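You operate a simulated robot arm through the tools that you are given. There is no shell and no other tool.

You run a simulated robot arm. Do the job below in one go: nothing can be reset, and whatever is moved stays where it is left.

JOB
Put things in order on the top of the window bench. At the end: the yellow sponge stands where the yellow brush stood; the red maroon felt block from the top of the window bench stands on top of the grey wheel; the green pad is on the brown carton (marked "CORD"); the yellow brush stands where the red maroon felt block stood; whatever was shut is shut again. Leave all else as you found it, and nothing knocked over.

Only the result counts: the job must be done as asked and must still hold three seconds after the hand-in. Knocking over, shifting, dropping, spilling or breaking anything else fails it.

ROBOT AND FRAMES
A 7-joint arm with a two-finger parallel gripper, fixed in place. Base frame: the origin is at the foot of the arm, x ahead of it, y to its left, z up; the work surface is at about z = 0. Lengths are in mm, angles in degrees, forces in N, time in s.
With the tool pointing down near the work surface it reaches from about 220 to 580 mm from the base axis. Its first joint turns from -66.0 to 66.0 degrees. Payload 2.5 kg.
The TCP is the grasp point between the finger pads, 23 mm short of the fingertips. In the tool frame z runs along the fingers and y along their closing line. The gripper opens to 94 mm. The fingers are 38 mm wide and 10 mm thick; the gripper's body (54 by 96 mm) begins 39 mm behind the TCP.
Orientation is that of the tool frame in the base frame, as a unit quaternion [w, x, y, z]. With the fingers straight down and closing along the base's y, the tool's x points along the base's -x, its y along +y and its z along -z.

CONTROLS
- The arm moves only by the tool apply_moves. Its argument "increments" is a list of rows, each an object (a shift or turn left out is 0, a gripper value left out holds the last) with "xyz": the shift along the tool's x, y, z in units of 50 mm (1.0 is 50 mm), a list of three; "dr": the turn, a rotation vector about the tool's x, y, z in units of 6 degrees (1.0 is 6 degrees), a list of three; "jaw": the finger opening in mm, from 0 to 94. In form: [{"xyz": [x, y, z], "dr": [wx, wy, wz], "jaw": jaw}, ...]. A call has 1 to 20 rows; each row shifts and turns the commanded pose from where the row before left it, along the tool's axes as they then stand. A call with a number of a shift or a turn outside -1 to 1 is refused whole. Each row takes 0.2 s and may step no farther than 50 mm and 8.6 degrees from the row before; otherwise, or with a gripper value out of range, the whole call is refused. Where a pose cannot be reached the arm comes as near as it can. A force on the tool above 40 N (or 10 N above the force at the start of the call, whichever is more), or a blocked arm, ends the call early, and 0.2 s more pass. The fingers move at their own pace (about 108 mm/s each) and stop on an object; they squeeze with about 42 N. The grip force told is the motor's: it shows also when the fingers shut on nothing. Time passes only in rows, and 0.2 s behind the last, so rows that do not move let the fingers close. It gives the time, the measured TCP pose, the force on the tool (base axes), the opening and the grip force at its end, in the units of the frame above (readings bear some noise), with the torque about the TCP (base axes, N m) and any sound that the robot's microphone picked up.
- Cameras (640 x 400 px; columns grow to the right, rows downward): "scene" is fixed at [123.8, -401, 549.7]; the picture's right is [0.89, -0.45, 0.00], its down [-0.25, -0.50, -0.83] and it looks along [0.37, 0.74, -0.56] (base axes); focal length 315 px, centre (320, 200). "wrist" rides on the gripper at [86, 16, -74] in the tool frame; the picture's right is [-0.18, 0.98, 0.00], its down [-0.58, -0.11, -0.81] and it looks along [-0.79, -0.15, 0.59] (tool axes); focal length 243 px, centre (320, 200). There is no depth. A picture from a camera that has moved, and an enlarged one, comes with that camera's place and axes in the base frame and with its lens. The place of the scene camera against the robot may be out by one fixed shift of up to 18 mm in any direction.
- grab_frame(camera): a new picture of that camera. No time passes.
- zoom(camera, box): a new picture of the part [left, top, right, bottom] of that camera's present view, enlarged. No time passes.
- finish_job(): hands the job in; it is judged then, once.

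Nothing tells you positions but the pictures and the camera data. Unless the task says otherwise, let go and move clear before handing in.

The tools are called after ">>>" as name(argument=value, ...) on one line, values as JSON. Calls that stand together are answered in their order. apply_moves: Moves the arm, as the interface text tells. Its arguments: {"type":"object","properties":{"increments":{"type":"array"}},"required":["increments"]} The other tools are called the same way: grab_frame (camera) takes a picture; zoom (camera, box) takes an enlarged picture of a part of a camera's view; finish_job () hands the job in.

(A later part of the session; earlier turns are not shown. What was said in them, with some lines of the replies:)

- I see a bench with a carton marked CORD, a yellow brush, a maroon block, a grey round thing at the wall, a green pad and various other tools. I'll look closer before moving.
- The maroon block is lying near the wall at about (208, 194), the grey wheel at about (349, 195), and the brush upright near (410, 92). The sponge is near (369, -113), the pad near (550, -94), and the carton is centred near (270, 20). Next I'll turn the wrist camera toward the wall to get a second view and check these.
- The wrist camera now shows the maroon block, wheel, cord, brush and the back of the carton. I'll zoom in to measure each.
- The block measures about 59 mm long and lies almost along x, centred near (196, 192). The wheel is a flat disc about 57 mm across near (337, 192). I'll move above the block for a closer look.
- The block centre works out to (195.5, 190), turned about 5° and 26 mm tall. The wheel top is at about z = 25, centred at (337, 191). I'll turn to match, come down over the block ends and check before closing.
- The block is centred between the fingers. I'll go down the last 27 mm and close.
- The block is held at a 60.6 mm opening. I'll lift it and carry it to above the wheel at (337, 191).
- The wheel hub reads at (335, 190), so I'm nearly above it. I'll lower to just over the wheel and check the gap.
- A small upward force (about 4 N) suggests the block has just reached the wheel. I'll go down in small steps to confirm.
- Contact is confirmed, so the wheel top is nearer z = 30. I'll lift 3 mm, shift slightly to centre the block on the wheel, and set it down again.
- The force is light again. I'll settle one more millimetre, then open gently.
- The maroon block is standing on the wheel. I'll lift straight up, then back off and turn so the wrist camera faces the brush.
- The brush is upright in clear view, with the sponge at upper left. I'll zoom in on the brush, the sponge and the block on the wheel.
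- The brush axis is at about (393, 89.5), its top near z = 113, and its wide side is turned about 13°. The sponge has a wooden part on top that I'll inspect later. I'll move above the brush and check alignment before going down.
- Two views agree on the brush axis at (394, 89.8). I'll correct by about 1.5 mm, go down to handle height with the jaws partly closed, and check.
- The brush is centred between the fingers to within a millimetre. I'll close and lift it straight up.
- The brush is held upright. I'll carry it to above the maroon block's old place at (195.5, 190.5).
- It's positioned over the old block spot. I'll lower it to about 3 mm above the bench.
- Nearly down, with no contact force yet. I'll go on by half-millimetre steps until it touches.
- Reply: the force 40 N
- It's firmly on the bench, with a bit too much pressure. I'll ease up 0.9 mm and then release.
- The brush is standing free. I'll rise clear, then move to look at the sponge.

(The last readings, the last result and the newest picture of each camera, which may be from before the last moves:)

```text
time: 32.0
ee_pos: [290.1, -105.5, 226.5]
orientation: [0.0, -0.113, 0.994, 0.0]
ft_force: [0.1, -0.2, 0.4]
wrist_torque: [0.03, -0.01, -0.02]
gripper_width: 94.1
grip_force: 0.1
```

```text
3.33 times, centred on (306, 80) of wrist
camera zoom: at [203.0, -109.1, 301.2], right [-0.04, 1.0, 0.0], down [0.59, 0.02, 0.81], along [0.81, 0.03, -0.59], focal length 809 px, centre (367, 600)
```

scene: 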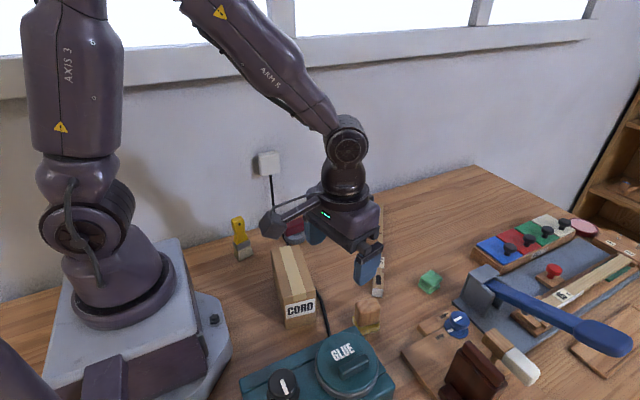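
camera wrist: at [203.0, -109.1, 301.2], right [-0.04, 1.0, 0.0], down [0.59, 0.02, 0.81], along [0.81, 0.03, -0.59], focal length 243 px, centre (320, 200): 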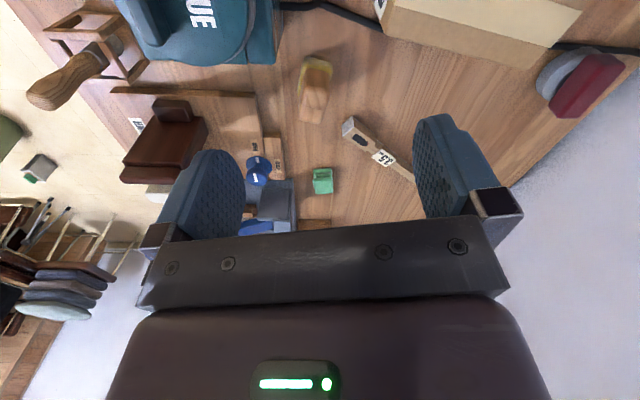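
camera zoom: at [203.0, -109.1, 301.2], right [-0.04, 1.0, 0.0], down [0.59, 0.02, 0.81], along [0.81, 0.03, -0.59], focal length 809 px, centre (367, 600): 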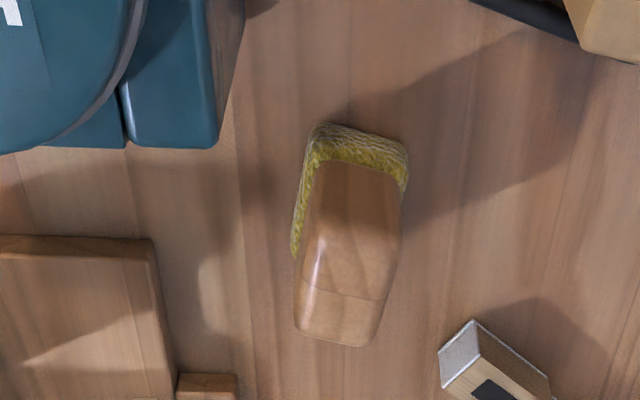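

The brush stands at the block's old spot and the gripper is clear. I need to know whether the wooden part is fixed to the sponge, so I'll zoom in tightly from both cameras.

>>> zoom(camera="scene", box=[342, 288, 394, 340])

>>> zoom(camera="wrist", box=[286, 45, 346, 130])

>>> zoom(camera="wrist", box=[300, 155, 350, 205])

>>> zoom(camera="scene", box=[405, 262, 455, 302])

```text
7.69 times, centred on (368, 314) of scene
camera zoom: at [123.7, -401.1, 549.7], right [0.89, -0.45, 0.0], down [-0.25, -0.5, -0.83], along [0.37, 0.74, -0.56], focal length 2422 px, centre (-49, -677)
```

zoom: 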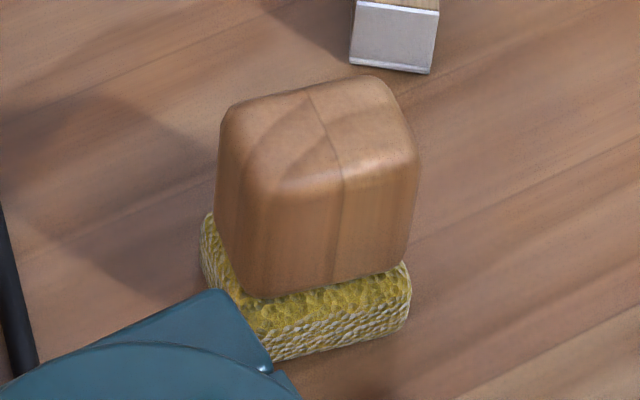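

```text
4.71 times, centred on (316, 88) of wrist
camera zoom: at [203.0, -109.1, 301.2], right [-0.04, 1.0, 0.0], down [0.59, 0.02, 0.81], along [0.81, 0.03, -0.59], focal length 1142 px, centre (339, 729)
```

zoom: 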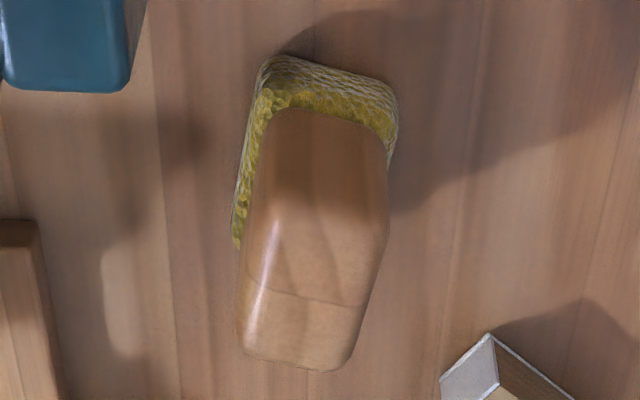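

```text
8.00 times, centred on (325, 180) of wrist
camera zoom: at [203.0, -109.1, 301.2], right [-0.04, 1.0, 0.0], down [0.59, 0.02, 0.81], along [0.81, 0.03, -0.59], focal length 1941 px, centre (280, 360)
```

zoom: 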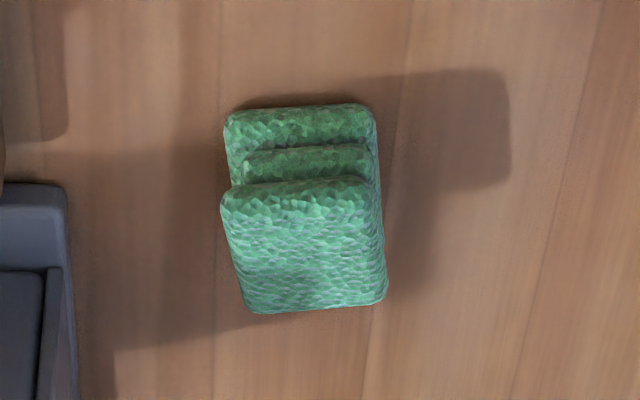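

```text
10.00 times, centred on (430, 282) of scene
camera zoom: at [123.7, -401.1, 549.7], right [0.89, -0.45, 0.0], down [-0.25, -0.5, -0.83], along [0.37, 0.74, -0.56], focal length 3148 px, centre (-780, -620)
```

zoom: 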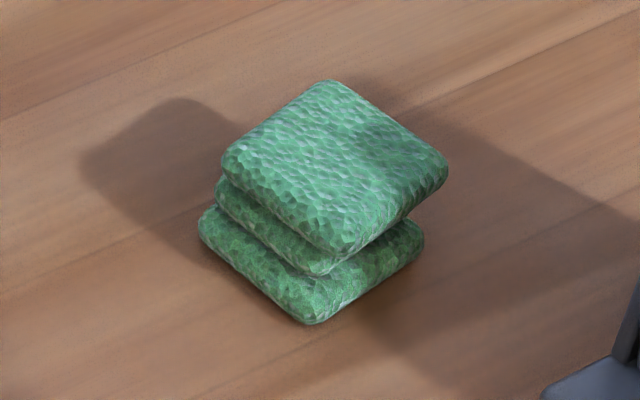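

The wooden grip sits centred and parallel on the yellow sponge with even margins, so it looks like one piece, which a small test lift will confirm. The sponge is at about (357, -108), turned about -11°. I'll align over it.

>>> apply_moves(increments=[{"dr": [0, 0, 0.817]}, {"dr": [0, 0, 0.817]}, {"dr": [0, 0, 0.817]}, {"dr": [0, 0, 0.817]}, {"dr": [0, 0, 0.817]}, {"xyz": [-0.444, 0.056, 0.573]}, {"xyz": [-0.444, 0.056, 0.573]}, {"xyz": [-0.444, 0.056, 0.573]}, {}])

>>> grab_frame(camera="wrist")

>>> zoom(camera="wrist", box=[220, 0, 412, 120])

>>> zoom(camera="scene", box=[290, 220, 450, 360])

```text
time: 34.0
ee_pos: [357.0, -111.3, 142.8]
orientation: [0.0, 0.101, 0.995, 0.0]
ft_force: [-0.3, -0.2, 0.2]
wrist_torque: [0.02, -0.01, 0.02]
gripper_width: 94.2
grip_force: 0.1
```

```text
taken
camera wrist: at [275.4, -77.1, 217.9], right [0.38, 0.93, 0.0], down [0.55, -0.22, 0.81], along [0.75, -0.3, -0.59], focal length 243 px, centre (320, 200)
```

wrist: 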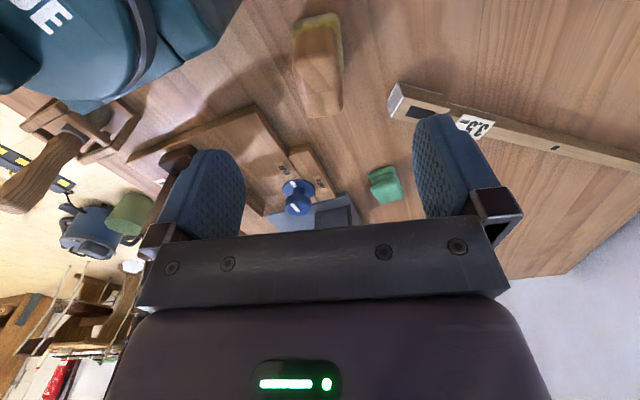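

```text
3.33 times, centred on (316, 60) of wrist
camera zoom: at [275.4, -77.1, 217.9], right [0.38, 0.93, 0.0], down [0.55, -0.22, 0.81], along [0.75, -0.3, -0.59], focal length 809 px, centre (333, 667)
```

zoom: 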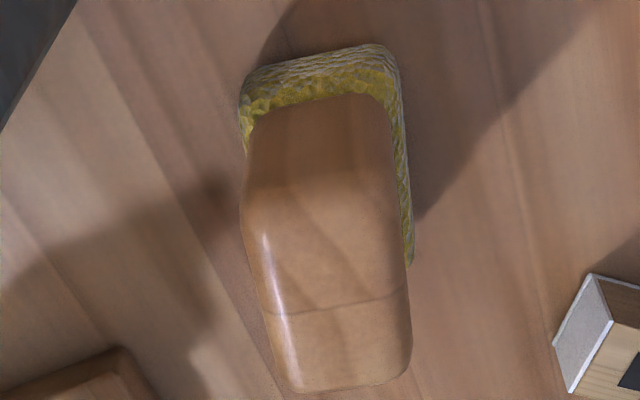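

```text
2.86 times, centred on (370, 290) of scene
camera zoom: at [123.8, -401.0, 549.7], right [0.89, -0.45, 0.0], down [-0.25, -0.5, -0.83], along [0.37, 0.74, -0.56], focal length 900 px, centre (177, -57)
```

zoom: 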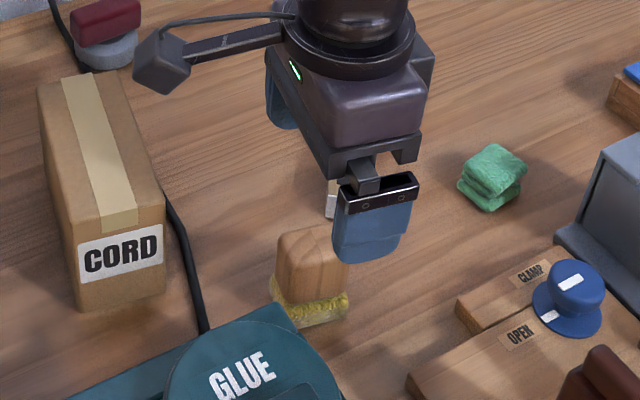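

The sponge is centred at (359, -111), 48 × 33 mm, and the wood top is at about z = 58. I'll lower with the jaws at 56 mm so the fingertips stay just above the yellow part.

>>> apply_moves(increments=[{"xyz": [-0.04, 0, 0], "jaw": 56}, {}, {"xyz": [0, 0, 0.7]}, {"xyz": [0, 0, 0.7]}, {"xyz": [0, 0, 0.5]}, {}])

>>> grab_frame(camera="wrist")

>>> zoom(camera="scene", box=[320, 260, 420, 350])

```text
time: 35.4
ee_pos: [360.4, -113.1, 47.3]
orientation: [-0.001, 0.101, 0.995, 0.0]
ft_force: [-0.1, -0.2, 0.5]
wrist_torque: [-0.01, -0.01, -0.02]
gripper_width: 56.1
grip_force: 0.1
```

```text
taken
camera wrist: at [277.9, -79.0, 122.5], right [0.38, 0.93, 0.0], down [0.55, -0.22, 0.81], along [0.75, -0.3, -0.59], focal length 243 px, centre (320, 200)
```

wrist: 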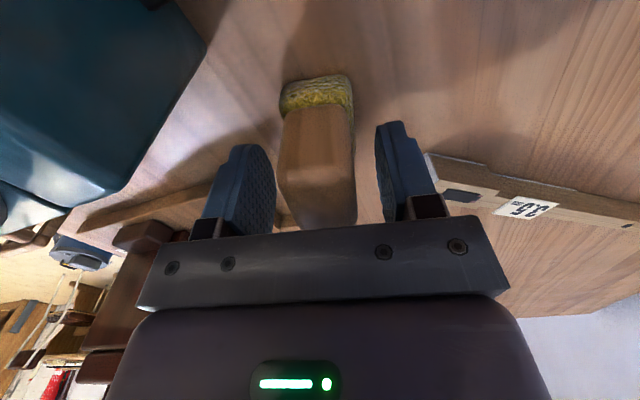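

```text
4.44 times, centred on (370, 305) of scene
camera zoom: at [123.8, -401.0, 549.7], right [0.89, -0.45, 0.0], down [-0.25, -0.5, -0.83], along [0.37, 0.74, -0.56], focal length 1399 px, centre (98, -267)
```

zoom: 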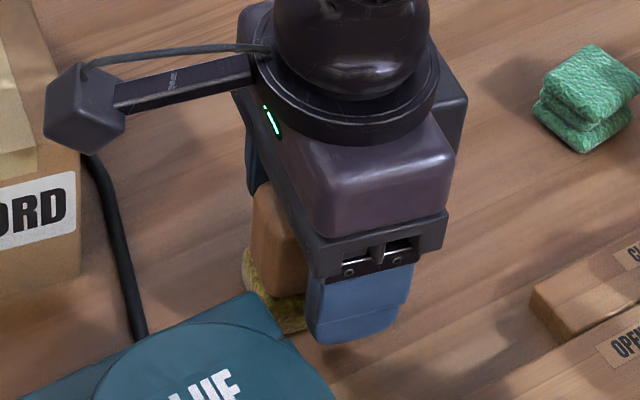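

The wood is centred between the fingers. I'll close and do a 15 mm test lift.

>>> apply_moves(increments=[{"jaw": 15}, {"jaw": 15}, {"jaw": 15}, {"xyz": [0, 0, -0.15]}, {"xyz": [0, 0, -0.15]}, {}])

>>> zoom(camera="scene", box=[320, 260, 420, 350])

>>> grab_frame(camera="wrist")

```text
time: 36.8
ee_pos: [359.9, -111.9, 63.0]
orientation: [0.001, 0.101, 0.995, 0.001]
ft_force: [0.1, -0.3, -0.7]
wrist_torque: [0.01, -0.01, -0.03]
gripper_width: 29.0
grip_force: 42.5
```

```text
4.44 times, centred on (370, 305) of scene
camera zoom: at [123.8, -401.0, 549.7], right [0.89, -0.45, 0.0], down [-0.25, -0.5, -0.83], along [0.37, 0.74, -0.56], focal length 1399 px, centre (98, -267)
```

zoom: 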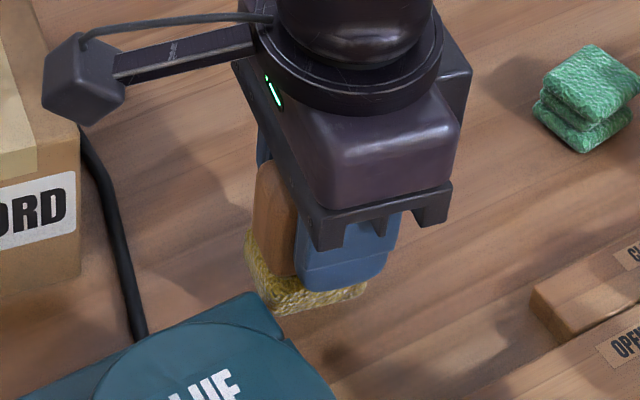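

```text
taken
camera wrist: at [277.9, -78.3, 137.7], right [0.38, 0.93, 0.0], down [0.55, -0.22, 0.81], along [0.75, -0.3, -0.59], focal length 243 px, centre (320, 200)
```

wrist: 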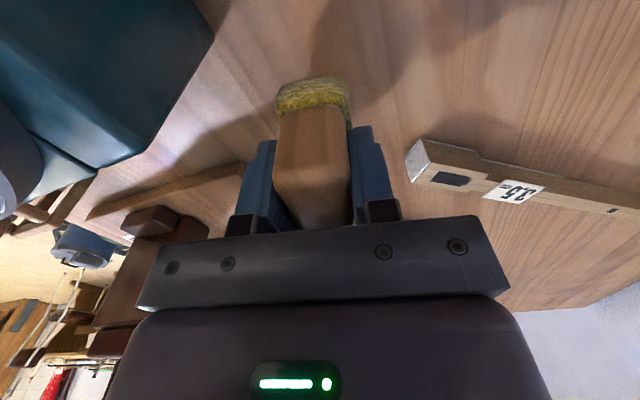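

The yellow sponge came up with the grip, so it is one piece. I'll carry it to the brush's old place at (394, 90).

>>> apply_moves(increments=[{"xyz": [0, 0, -0.6]}, {"xyz": [0, 0, -0.74]}, {"xyz": [0.017, 0.5, 0]}, {"xyz": [0.027, 0.8, 0]}, {"xyz": [0.027, 0.85, 0]}, {"xyz": [0.027, 0.85, 0]}, {"xyz": [0.02, 0.7, 0]}, {"xyz": [0.016, 0.384, 0]}, {}, {}])

>>> grab_frame(camera="wrist")

>>> grab_frame(camera="scene")

```text
time: 39.0
ee_pos: [392.9, 89.2, 129.3]
orientation: [-0.001, 0.101, 0.995, 0.0]
ft_force: [0.5, 0.3, -0.2]
wrist_torque: [0.02, -0.02, 0.0]
gripper_width: 29.1
grip_force: 41.9
```

```text
taken
camera wrist: at [311.5, 122.5, 204.3], right [0.38, 0.93, 0.0], down [0.55, -0.22, 0.81], along [0.75, -0.3, -0.59], focal length 243 px, centre (320, 200)
```

wrist: 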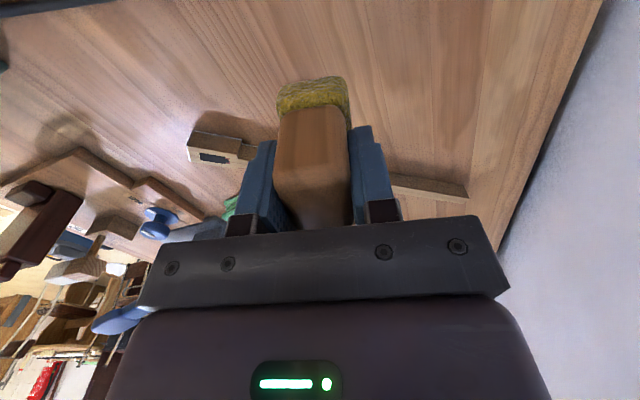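

```text
taken
```

scene: 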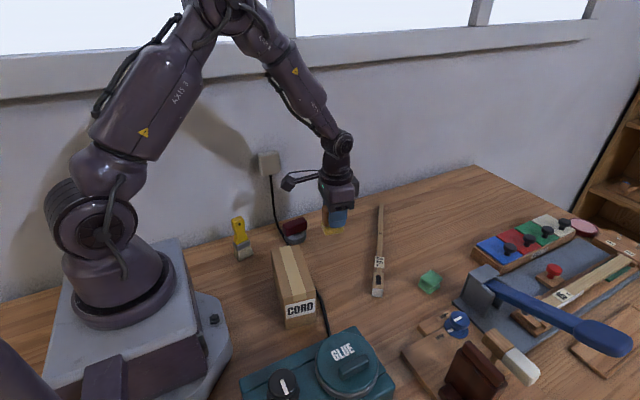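

The sponge is just about a millimetre off the target. I'll correct and lower it to about 1.5 mm above the bench.

>>> apply_moves(increments=[{"xyz": [-0.017, 0.028, 0]}, {"xyz": [0, 0, 0.6]}, {"xyz": [0, 0, 0.6]}, {"xyz": [0, 0, 0.41]}, {}, {}])

>>> apply_moves(increments=[{"xyz": [0, 0, 0.015]}, {}, {}])

```text
time: 40.4
ee_pos: [394.4, 90.3, 49.8]
orientation: [0.0, 0.101, 0.995, 0.0]
ft_force: [-0.7, 0.2, -1.3]
wrist_torque: [0.02, 0.01, -0.02]
gripper_width: 29.0
grip_force: 42.4
```

```text
time: 41.2
ee_pos: [395.7, 89.6, 48.2]
orientation: [-0.001, 0.101, 0.995, 0.0]
ft_force: [0.0, 0.6, -0.8]
wrist_torque: [0.06, -0.04, -0.02]
gripper_width: 29.1
grip_force: 42.5
```

>>> apply_moves(increments=[{"xyz": [0, 0, 0.015]}, {}, {}])

```text
time: 42.0
ee_pos: [396.7, 91.2, 47.8]
orientation: [0.0, 0.101, 0.995, 0.0]
ft_force: [0.5, -0.2, 1.3]
wrist_torque: [-0.02, 0.0, 0.01]
gripper_width: 29.3
grip_force: 42.5
```

It's at bench height with light contact. I'll release and check.

>>> apply_moves(increments=[{"xyz": [0, 0, 0.005]}, {"jaw": 34}, {}, {"jaw": 60}, {}])

>>> grab_frame(camera="wrist")

>>> zoom(camera="scene", box=[210, 180, 390, 290])

```text
time: 43.2
ee_pos: [396.2, 91.3, 47.4]
orientation: [0.0, 0.101, 0.995, 0.0]
ft_force: [-0.2, 0.6, -0.2]
wrist_torque: [0.01, 0.02, -0.01]
gripper_width: 60.0
grip_force: 0.1
```

```text
taken
camera wrist: at [313.5, 124.8, 122.4], right [0.38, 0.93, 0.0], down [0.55, -0.22, 0.81], along [0.75, -0.3, -0.59], focal length 243 px, centre (320, 200)
```

wrist: 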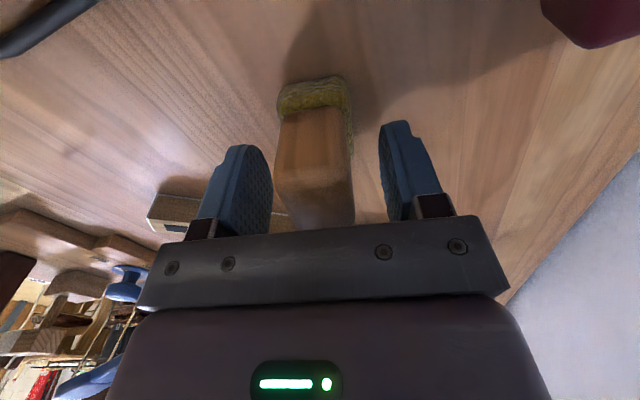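

```text
3.56 times, centred on (300, 235) of scene
camera zoom: at [123.8, -401.0, 549.7], right [0.89, -0.45, 0.0], down [-0.25, -0.5, -0.83], along [0.37, 0.74, -0.56], focal length 1120 px, centre (391, 76)
```

zoom: 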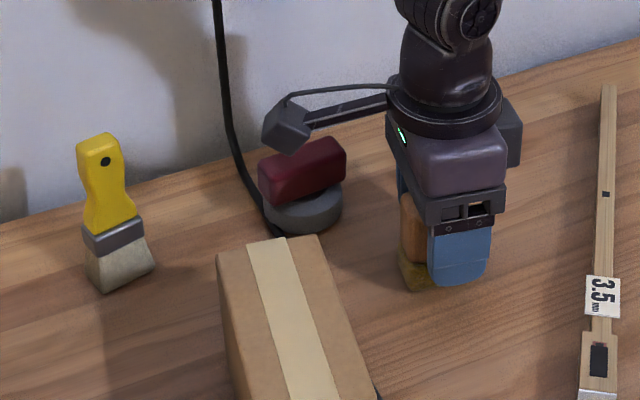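

The sponge stands free at the brush's old place. Next I'll rise and go to look at the green pad near (541, -91).

>>> apply_moves(increments=[{"xyz": [0, 0, -0.5]}, {"xyz": [0, 0, -0.9]}, {"xyz": [0, 0, -0.9], "jaw": 94}, {"xyz": [0, 0, -0.5]}, {"dr": [0, 0, -0.88]}, {"dr": [0, 0, -0.88]}, {"dr": [0, 0, -0.88]}, {"dr": [0, 0, -0.88]}, {"xyz": [-0.124, -0.91, 0]}, {"xyz": [-0.124, -0.91, 0]}, {"xyz": [-0.124, -0.91, 0]}, {"xyz": [-0.124, -0.91, 0]}, {}])

>>> grab_frame(camera="wrist")

>>> zoom(camera="wrist", box=[200, 40, 400, 165])

>>> grab_frame(camera="scene")

```text
time: 46.0
ee_pos: [450.4, -83.0, 188.7]
orientation: [0.0, -0.082, 0.997, 0.0]
ft_force: [0.1, 0.5, 0.4]
wrist_torque: [-0.01, -0.01, -0.03]
gripper_width: 93.9
grip_force: 0.1
```

```text
taken
camera wrist: at [362.2, -81.9, 262.3], right [0.02, 1.0, 0.0], down [0.59, -0.01, 0.81], along [0.81, -0.02, -0.59], focal length 243 px, centre (320, 200)
```

wrist: 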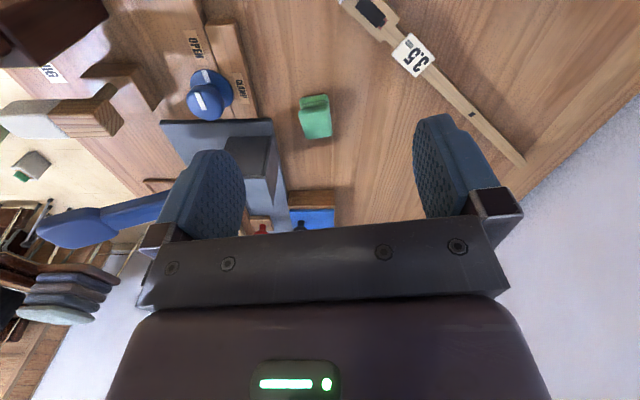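

```text
3.20 times, centred on (300, 102) of wrist
camera zoom: at [362.2, -81.9, 262.3], right [0.02, 1.0, 0.0], down [0.59, -0.01, 0.81], along [0.81, -0.02, -0.59], focal length 776 px, centre (384, 512)
```

zoom: 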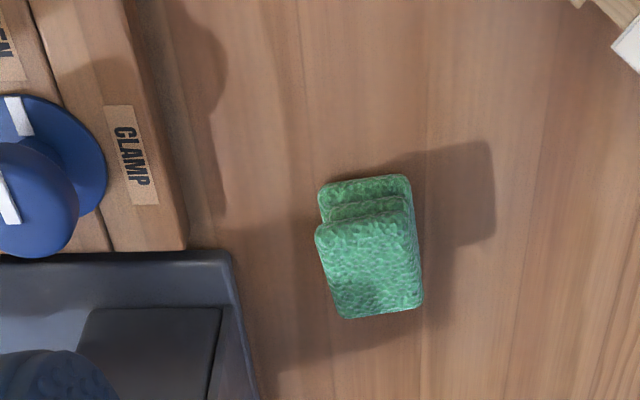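

```text
taken
```

scene: 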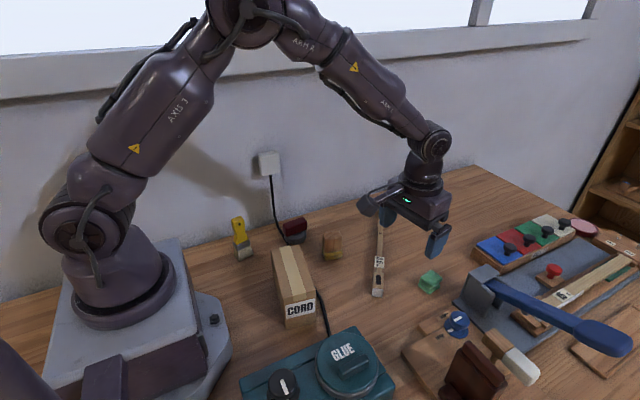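

The pad is centred at about (538, -91), roughly 39 × 31 mm, 24 mm tall and turned about 9°, and the tool is already aligned. I'll move above it and lower part way.

>>> apply_moves(increments=[{"xyz": [-0.861, -0.22, 0], "jaw": 60}, {"xyz": [-0.861, -0.221, 0]}, {"xyz": [0, 0, 0.8]}, {"xyz": [0, 0, 0.8]}, {"xyz": [0, 0, 0.8]}, {}])

>>> grab_frame(camera="wrist")

>>> zoom(camera="scene", box=[370, 200, 530, 320])

```text
time: 47.4
ee_pos: [538.4, -91.1, 66.4]
orientation: [0.0, -0.083, 0.997, 0.0]
ft_force: [-0.4, -0.1, 0.7]
wrist_torque: [-0.02, -0.01, -0.01]
gripper_width: 60.0
grip_force: 0.0
```

```text
taken
camera wrist: at [450.6, -89.4, 141.7], right [0.02, 1.0, 0.0], down [0.59, -0.01, 0.81], along [0.81, -0.02, -0.59], focal length 243 px, centre (320, 200)
```

wrist: 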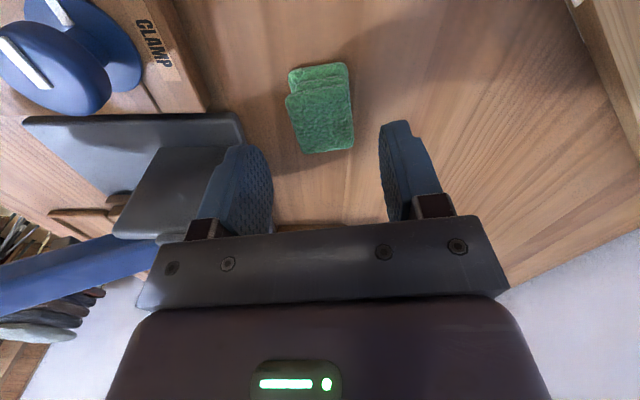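

```text
3.33 times, centred on (450, 260) of scene
camera zoom: at [123.8, -401.0, 549.7], right [0.89, -0.45, 0.0], down [-0.25, -0.5, -0.83], along [0.37, 0.74, -0.56], focal length 1050 px, centre (-113, 0)
```

zoom: 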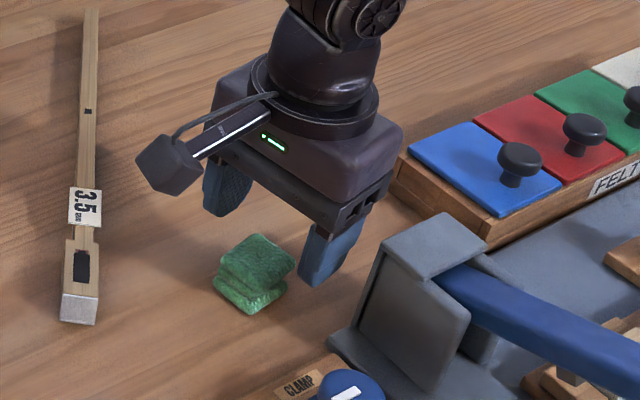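

Clearance to the clamp head is about 18 mm and the pad is centred. I'll go down to grasp height and close.

>>> apply_moves(increments=[{"xyz": [0, 0, 0.4]}, {"xyz": [0, 0, 0.3]}, {"xyz": [0, 0, 0.1]}, {}])

>>> grab_frame(camera="wrist")

>>> zoom(camera="scene", box=[370, 200, 530, 320])

```text
time: 48.4
ee_pos: [538.4, -90.6, 27.1]
orientation: [0.0, -0.083, 0.997, 0.0]
ft_force: [0.4, 0.2, 0.1]
wrist_torque: [-0.02, -0.02, -0.01]
gripper_width: 59.9
grip_force: 0.1
```

```text
taken
camera wrist: at [449.1, -89.2, 101.5], right [0.02, 1.0, 0.0], down [0.59, -0.01, 0.81], along [0.81, -0.02, -0.59], focal length 243 px, centre (320, 200)
```

wrist: 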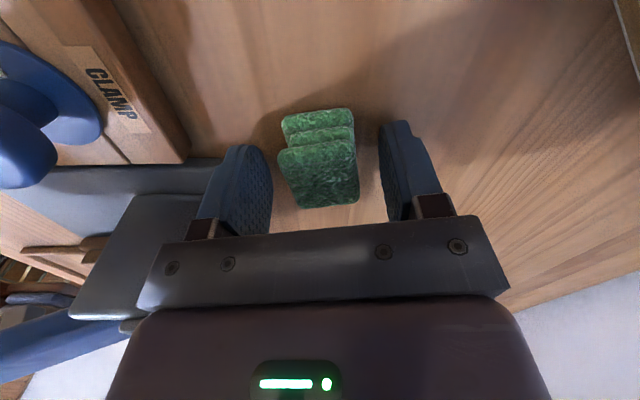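

```text
3.33 times, centred on (450, 260) of scene
camera zoom: at [123.8, -401.0, 549.7], right [0.89, -0.45, 0.0], down [-0.25, -0.5, -0.83], along [0.37, 0.74, -0.56], focal length 1050 px, centre (-113, 0)
```

zoom: 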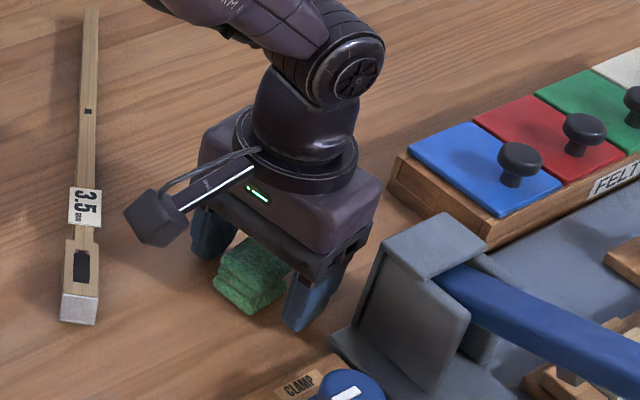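

The pad is well between the fingers, so I'll close and lift straight up.

>>> apply_moves(increments=[{"xyz": [0, 0, 0.016]}, {"jaw": 15}, {"jaw": 15}, {"jaw": 15}, {"jaw": 15}])

>>> apply_moves(increments=[{"xyz": [0, 0, -0.3]}, {"xyz": [0, 0, -0.7]}, {"xyz": [0, 0, -0.9]}, {"xyz": [0, 0, -0.9]}, {}])

>>> grab_frame(camera="wrist")

```text
time: 49.6
ee_pos: [536.6, -90.1, 27.0]
orientation: [-0.001, -0.082, 0.997, 0.0]
ft_force: [-0.2, 0.9, 0.1]
wrist_torque: [0.03, 0.01, 0.0]
gripper_width: 32.5
grip_force: 41.5
```

```text
time: 50.8
ee_pos: [535.4, -91.7, 165.6]
orientation: [0.0, -0.083, 0.997, 0.0]
ft_force: [-0.2, -0.3, 0.5]
wrist_torque: [0.0, -0.01, 0.01]
gripper_width: 32.6
grip_force: 42.4
```

```text
taken
camera wrist: at [448.8, -88.9, 241.0], right [0.02, 1.0, 0.0], down [0.59, -0.01, 0.81], along [0.81, -0.02, -0.59], focal length 243 px, centre (320, 200)
```

wrist: 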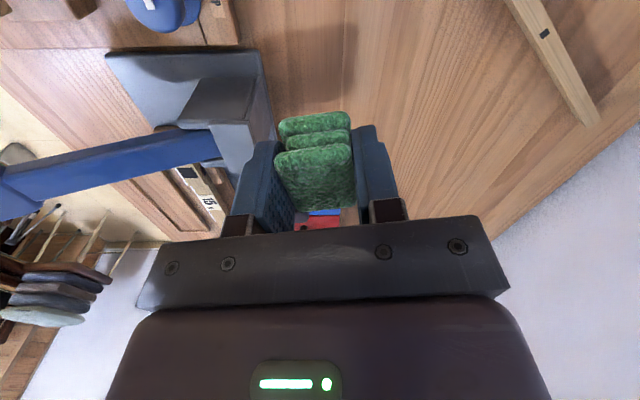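

The pad is held. I'll turn the wrist so the camera looks along the carton, and carry the pad toward the carton at a safe height.

>>> apply_moves(increments=[{"dr": [0, 0, -1]}, {"dr": [0, 0, -1]}, {"dr": [0, 0, -1]}, {"dr": [0, 0, -1]}, {"dr": [0, 0, -1]}, {"dr": [0, 0, -1]}, {"dr": [0, 0, -1]}, {"dr": [0, 0, -1]}, {"dr": [0, 0, -1]}, {"dr": [0, 0, -1]}, {"dr": [0, 0, -1]}, {"dr": [0, 0, -1]}, {"xyz": [-0.083, 0.806, -0.1]}, {"xyz": [-0.083, 0.806, -0.1]}, {"xyz": [-0.083, 0.806, -0.1]}, {"xyz": [-0.083, 0.806, -0.1]}, {"xyz": [-0.083, 0.806, -0.1]}, {"xyz": [-0.083, 0.806, -0.1]}, {"xyz": [-0.083, 0.806, -0.1]}, {}])

>>> grab_frame(camera="wrist")

>>> grab_frame(camera="scene")

```text
time: 55.0
ee_pos: [262.0, -19.0, 199.8]
orientation: [0.0, -0.653, 0.757, 0.0]
ft_force: [-0.4, -0.1, 0.9]
wrist_torque: [-0.01, -0.02, -0.01]
gripper_width: 32.3
grip_force: 42.3
```

```text
taken
camera wrist: at [233.8, -101.5, 275.1], right [-0.94, 0.33, 0.0], down [0.19, 0.56, 0.81], along [0.26, 0.76, -0.59], focal length 243 px, centre (320, 200)
```

wrist: 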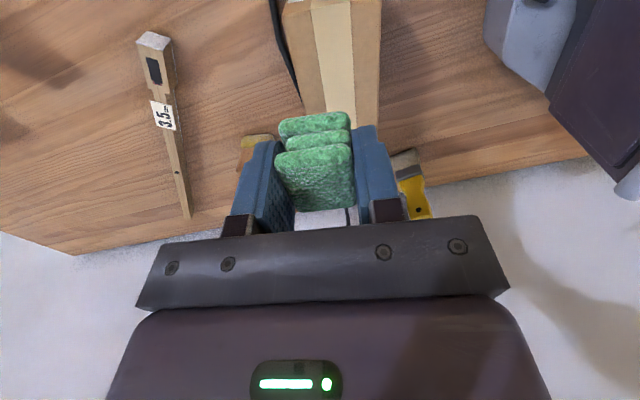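

```text
taken
```

scene: 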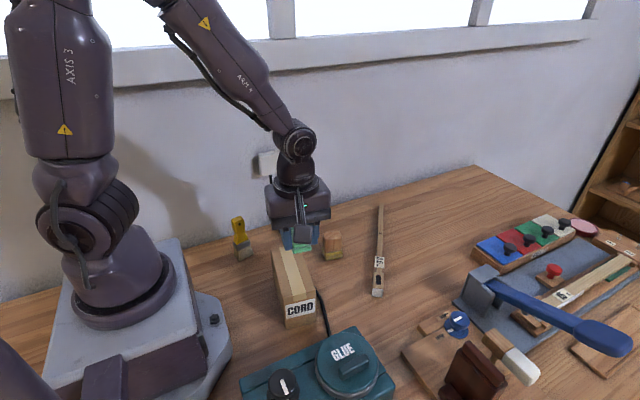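

The carton top is centred at about (255, 15). I'll move over it and lower to roughly 12 mm above the estimated top.

>>> apply_moves(increments=[{"xyz": [-0.652, 0.238, 0]}, {"xyz": [0, 0, 0.6]}, {"xyz": [0, 0, 0.6]}, {"xyz": [0, 0, 0.5]}, {}])

>>> grab_frame(camera="wrist")

>>> zoom(camera="scene", box=[240, 210, 352, 330])

```text
time: 56.1
ee_pos: [257.1, 14.2, 119.2]
orientation: [-0.001, -0.653, 0.758, 0.0]
ft_force: [-3.8, -0.4, 15.0]
wrist_torque: [-0.03, 0.1, -0.01]
gripper_width: 32.3
grip_force: 42.5
stopped in row 5: the force on the tool passed its limit at 60 N (the readings are from after the stop); the commanded pose is now the measured one
```

```text
taken
camera wrist: at [227.3, -69.1, 194.4], right [-0.94, 0.33, 0.0], down [0.19, 0.56, 0.8], along [0.26, 0.76, -0.59], focal length 243 px, centre (320, 200)
```

wrist: 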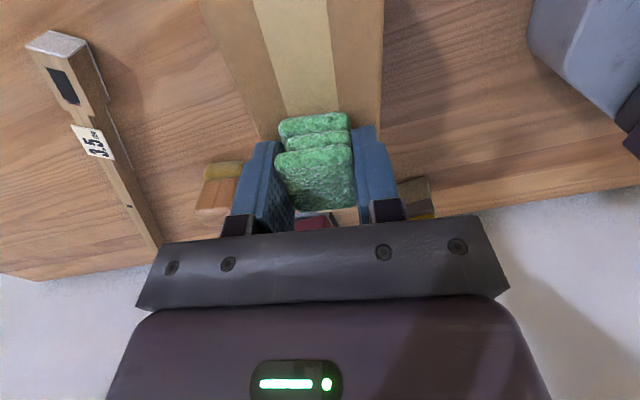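

```text
3.33 times, centred on (296, 270) of scene
camera zoom: at [123.7, -401.0, 549.7], right [0.89, -0.45, 0.0], down [-0.25, -0.5, -0.83], along [0.37, 0.74, -0.56], focal length 1050 px, centre (400, -33)
```

zoom: 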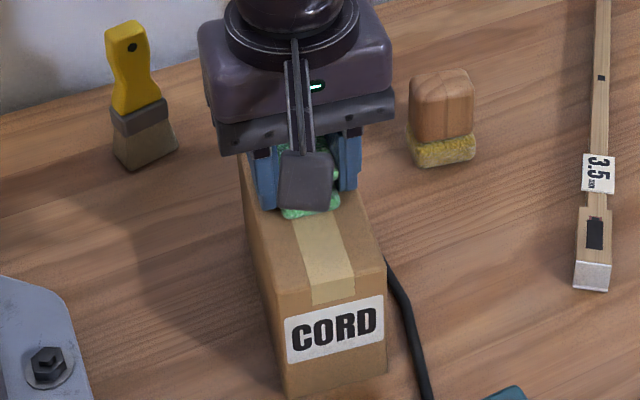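

The carton is taller than I took it to be: its top is at about z = 93, and the pad is already resting on it near the middle. I'll ease off a touch so only light contact remains.

>>> apply_moves(increments=[{"xyz": [0, 0, -0.01]}, {}])

```text
time: 56.7
ee_pos: [256.3, 14.5, 119.1]
orientation: [-0.001, -0.652, 0.758, 0.0]
ft_force: [-1.5, -2.5, 11.6]
wrist_torque: [-0.05, 0.02, 0.03]
gripper_width: 32.7
grip_force: 42.4
```

>>> apply_moves(increments=[{"xyz": [0, 0, -0.007]}, {}])

```text
time: 57.3
ee_pos: [256.9, 13.7, 120.0]
orientation: [-0.001, -0.654, 0.757, -0.001]
ft_force: [0.1, 0.4, 0.7]
wrist_torque: [0.0, 0.01, 0.04]
gripper_width: 32.7
grip_force: 41.5
```

The contact force is near zero with the pad just touching. I'll open gently.

>>> apply_moves(increments=[{"jaw": 38}, {}, {"jaw": 56}, {}, {"xyz": [0, 0, -0.3]}, {"xyz": [0, 0, -0.7]}, {"xyz": [0, 0, -0.9]}, {}])

>>> grab_frame(camera="wrist")

>>> grab_frame(camera="scene")

>>> zoom(camera="scene", box=[220, 200, 412, 330])

```text
time: 59.1
ee_pos: [257.8, 14.6, 214.4]
orientation: [-0.001, -0.653, 0.757, -0.001]
ft_force: [0.0, 0.4, 0.6]
wrist_torque: [-0.02, -0.03, 0.04]
gripper_width: 56.2
grip_force: 0.0
```

```text
taken
camera wrist: at [228.9, -67.9, 289.5], right [-0.95, 0.33, 0.0], down [0.19, 0.56, 0.81], along [0.26, 0.76, -0.59], focal length 243 px, centre (320, 200)
```

wrist: 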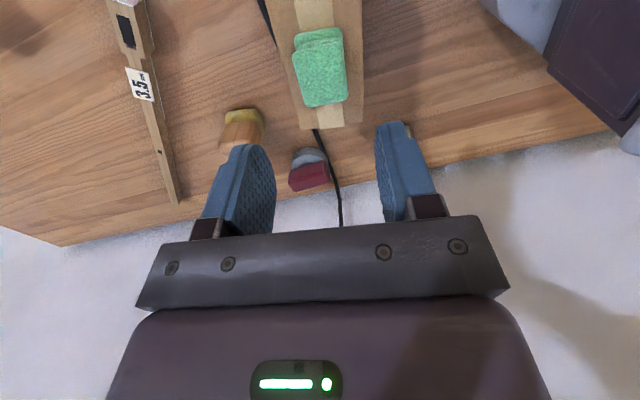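

```text
taken
```

scene: 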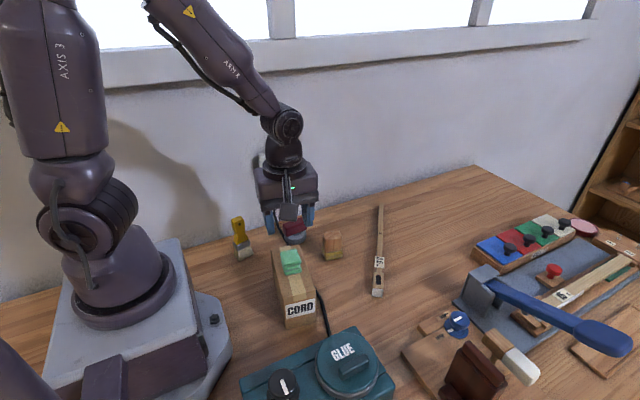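

```text
3.08 times, centred on (316, 265) of scene
camera zoom: at [123.7, -401.0, 549.7], right [0.89, -0.45, 0.0], down [-0.25, -0.5, -0.83], along [0.37, 0.74, -0.56], focal length 969 px, centre (332, 0)
```

zoom: 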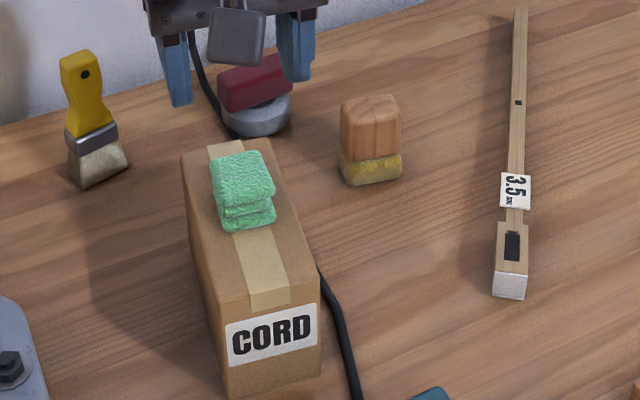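

All four items look in place. I'll compare against the opening views to confirm nothing else moved.

>>> zoom(camera="scene", box=[220, 280, 412, 400])

>>> zoom(camera="scene", box=[200, 180, 400, 305])

>>> zoom(camera="scene", box=[400, 200, 640, 350])

```text
3.33 times, centred on (316, 340) of scene
camera zoom: at [123.7, -401.0, 549.7], right [0.89, -0.45, 0.0], down [-0.25, -0.5, -0.83], along [0.37, 0.74, -0.56], focal length 1050 px, centre (333, -267)
```

zoom: 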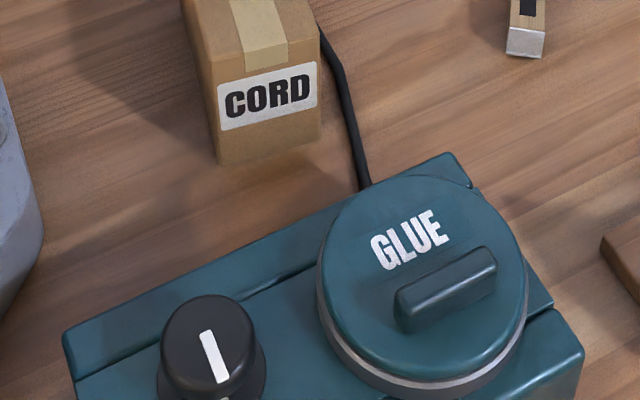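

```text
3.20 times, centred on (300, 242) of scene
camera zoom: at [123.7, -401.0, 549.7], right [0.89, -0.45, 0.0], down [-0.25, -0.5, -0.83], along [0.37, 0.74, -0.56], focal length 1008 px, centre (384, 64)
```

zoom: 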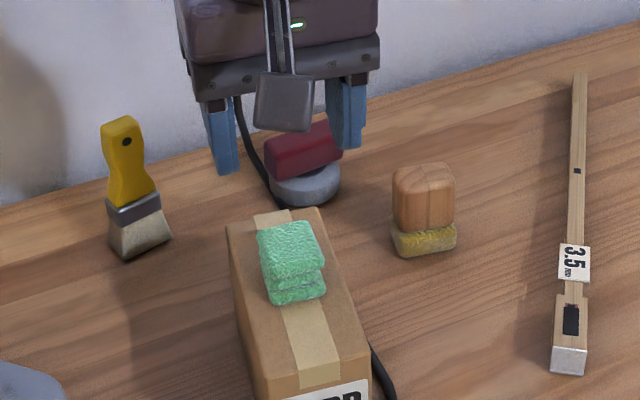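

```text
2.67 times, centred on (520, 275) of scene
camera zoom: at [123.7, -401.0, 549.7], right [0.89, -0.45, 0.0], down [-0.25, -0.5, -0.83], along [0.37, 0.74, -0.56], focal length 840 px, centre (-213, 0)
```

zoom: 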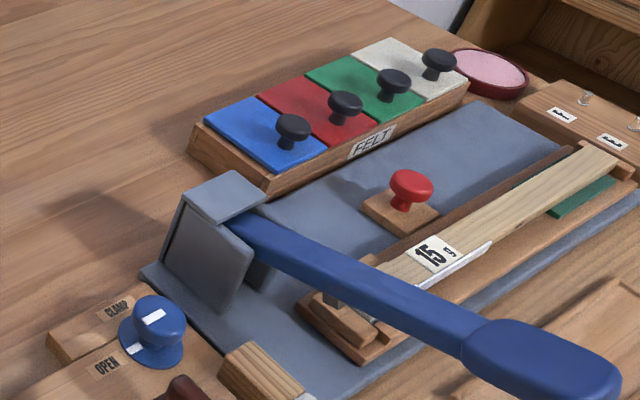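

The carton, glue pot, cord, wheel, ruler and clamp all match the opening views. The sponge, brush, maroon block and pad stand where asked, and the gripper is clear, so I'm handing in.

>>> finish_job()

```text
The job is handed in.
```

The job is handed in, and all four items looked to be in their asked places in the last pictures. I have no word yet on how it was judged.

- **Maroon felt block:** it lies across the top of the grey wheel, roughly centred.
- **Yellow brush:** it stands upright where the maroon block was.
- **Yellow sponge:** it stands where the brush was. Its wooden grip lifted with it as one piece, so I moved the two together.
- **Green pad:** it rests near the middle of the top of the carton marked "CORD".

The carton is taller than I first judged, so the pad pressed down on it with about 60 N before the arm stopped. The carton did not shift. Nothing had to be opened for the job. The carton, glue pot, cord, wheel, ruler and clamp matched the opening pictures, and the gripper was open and clear when I handed in.
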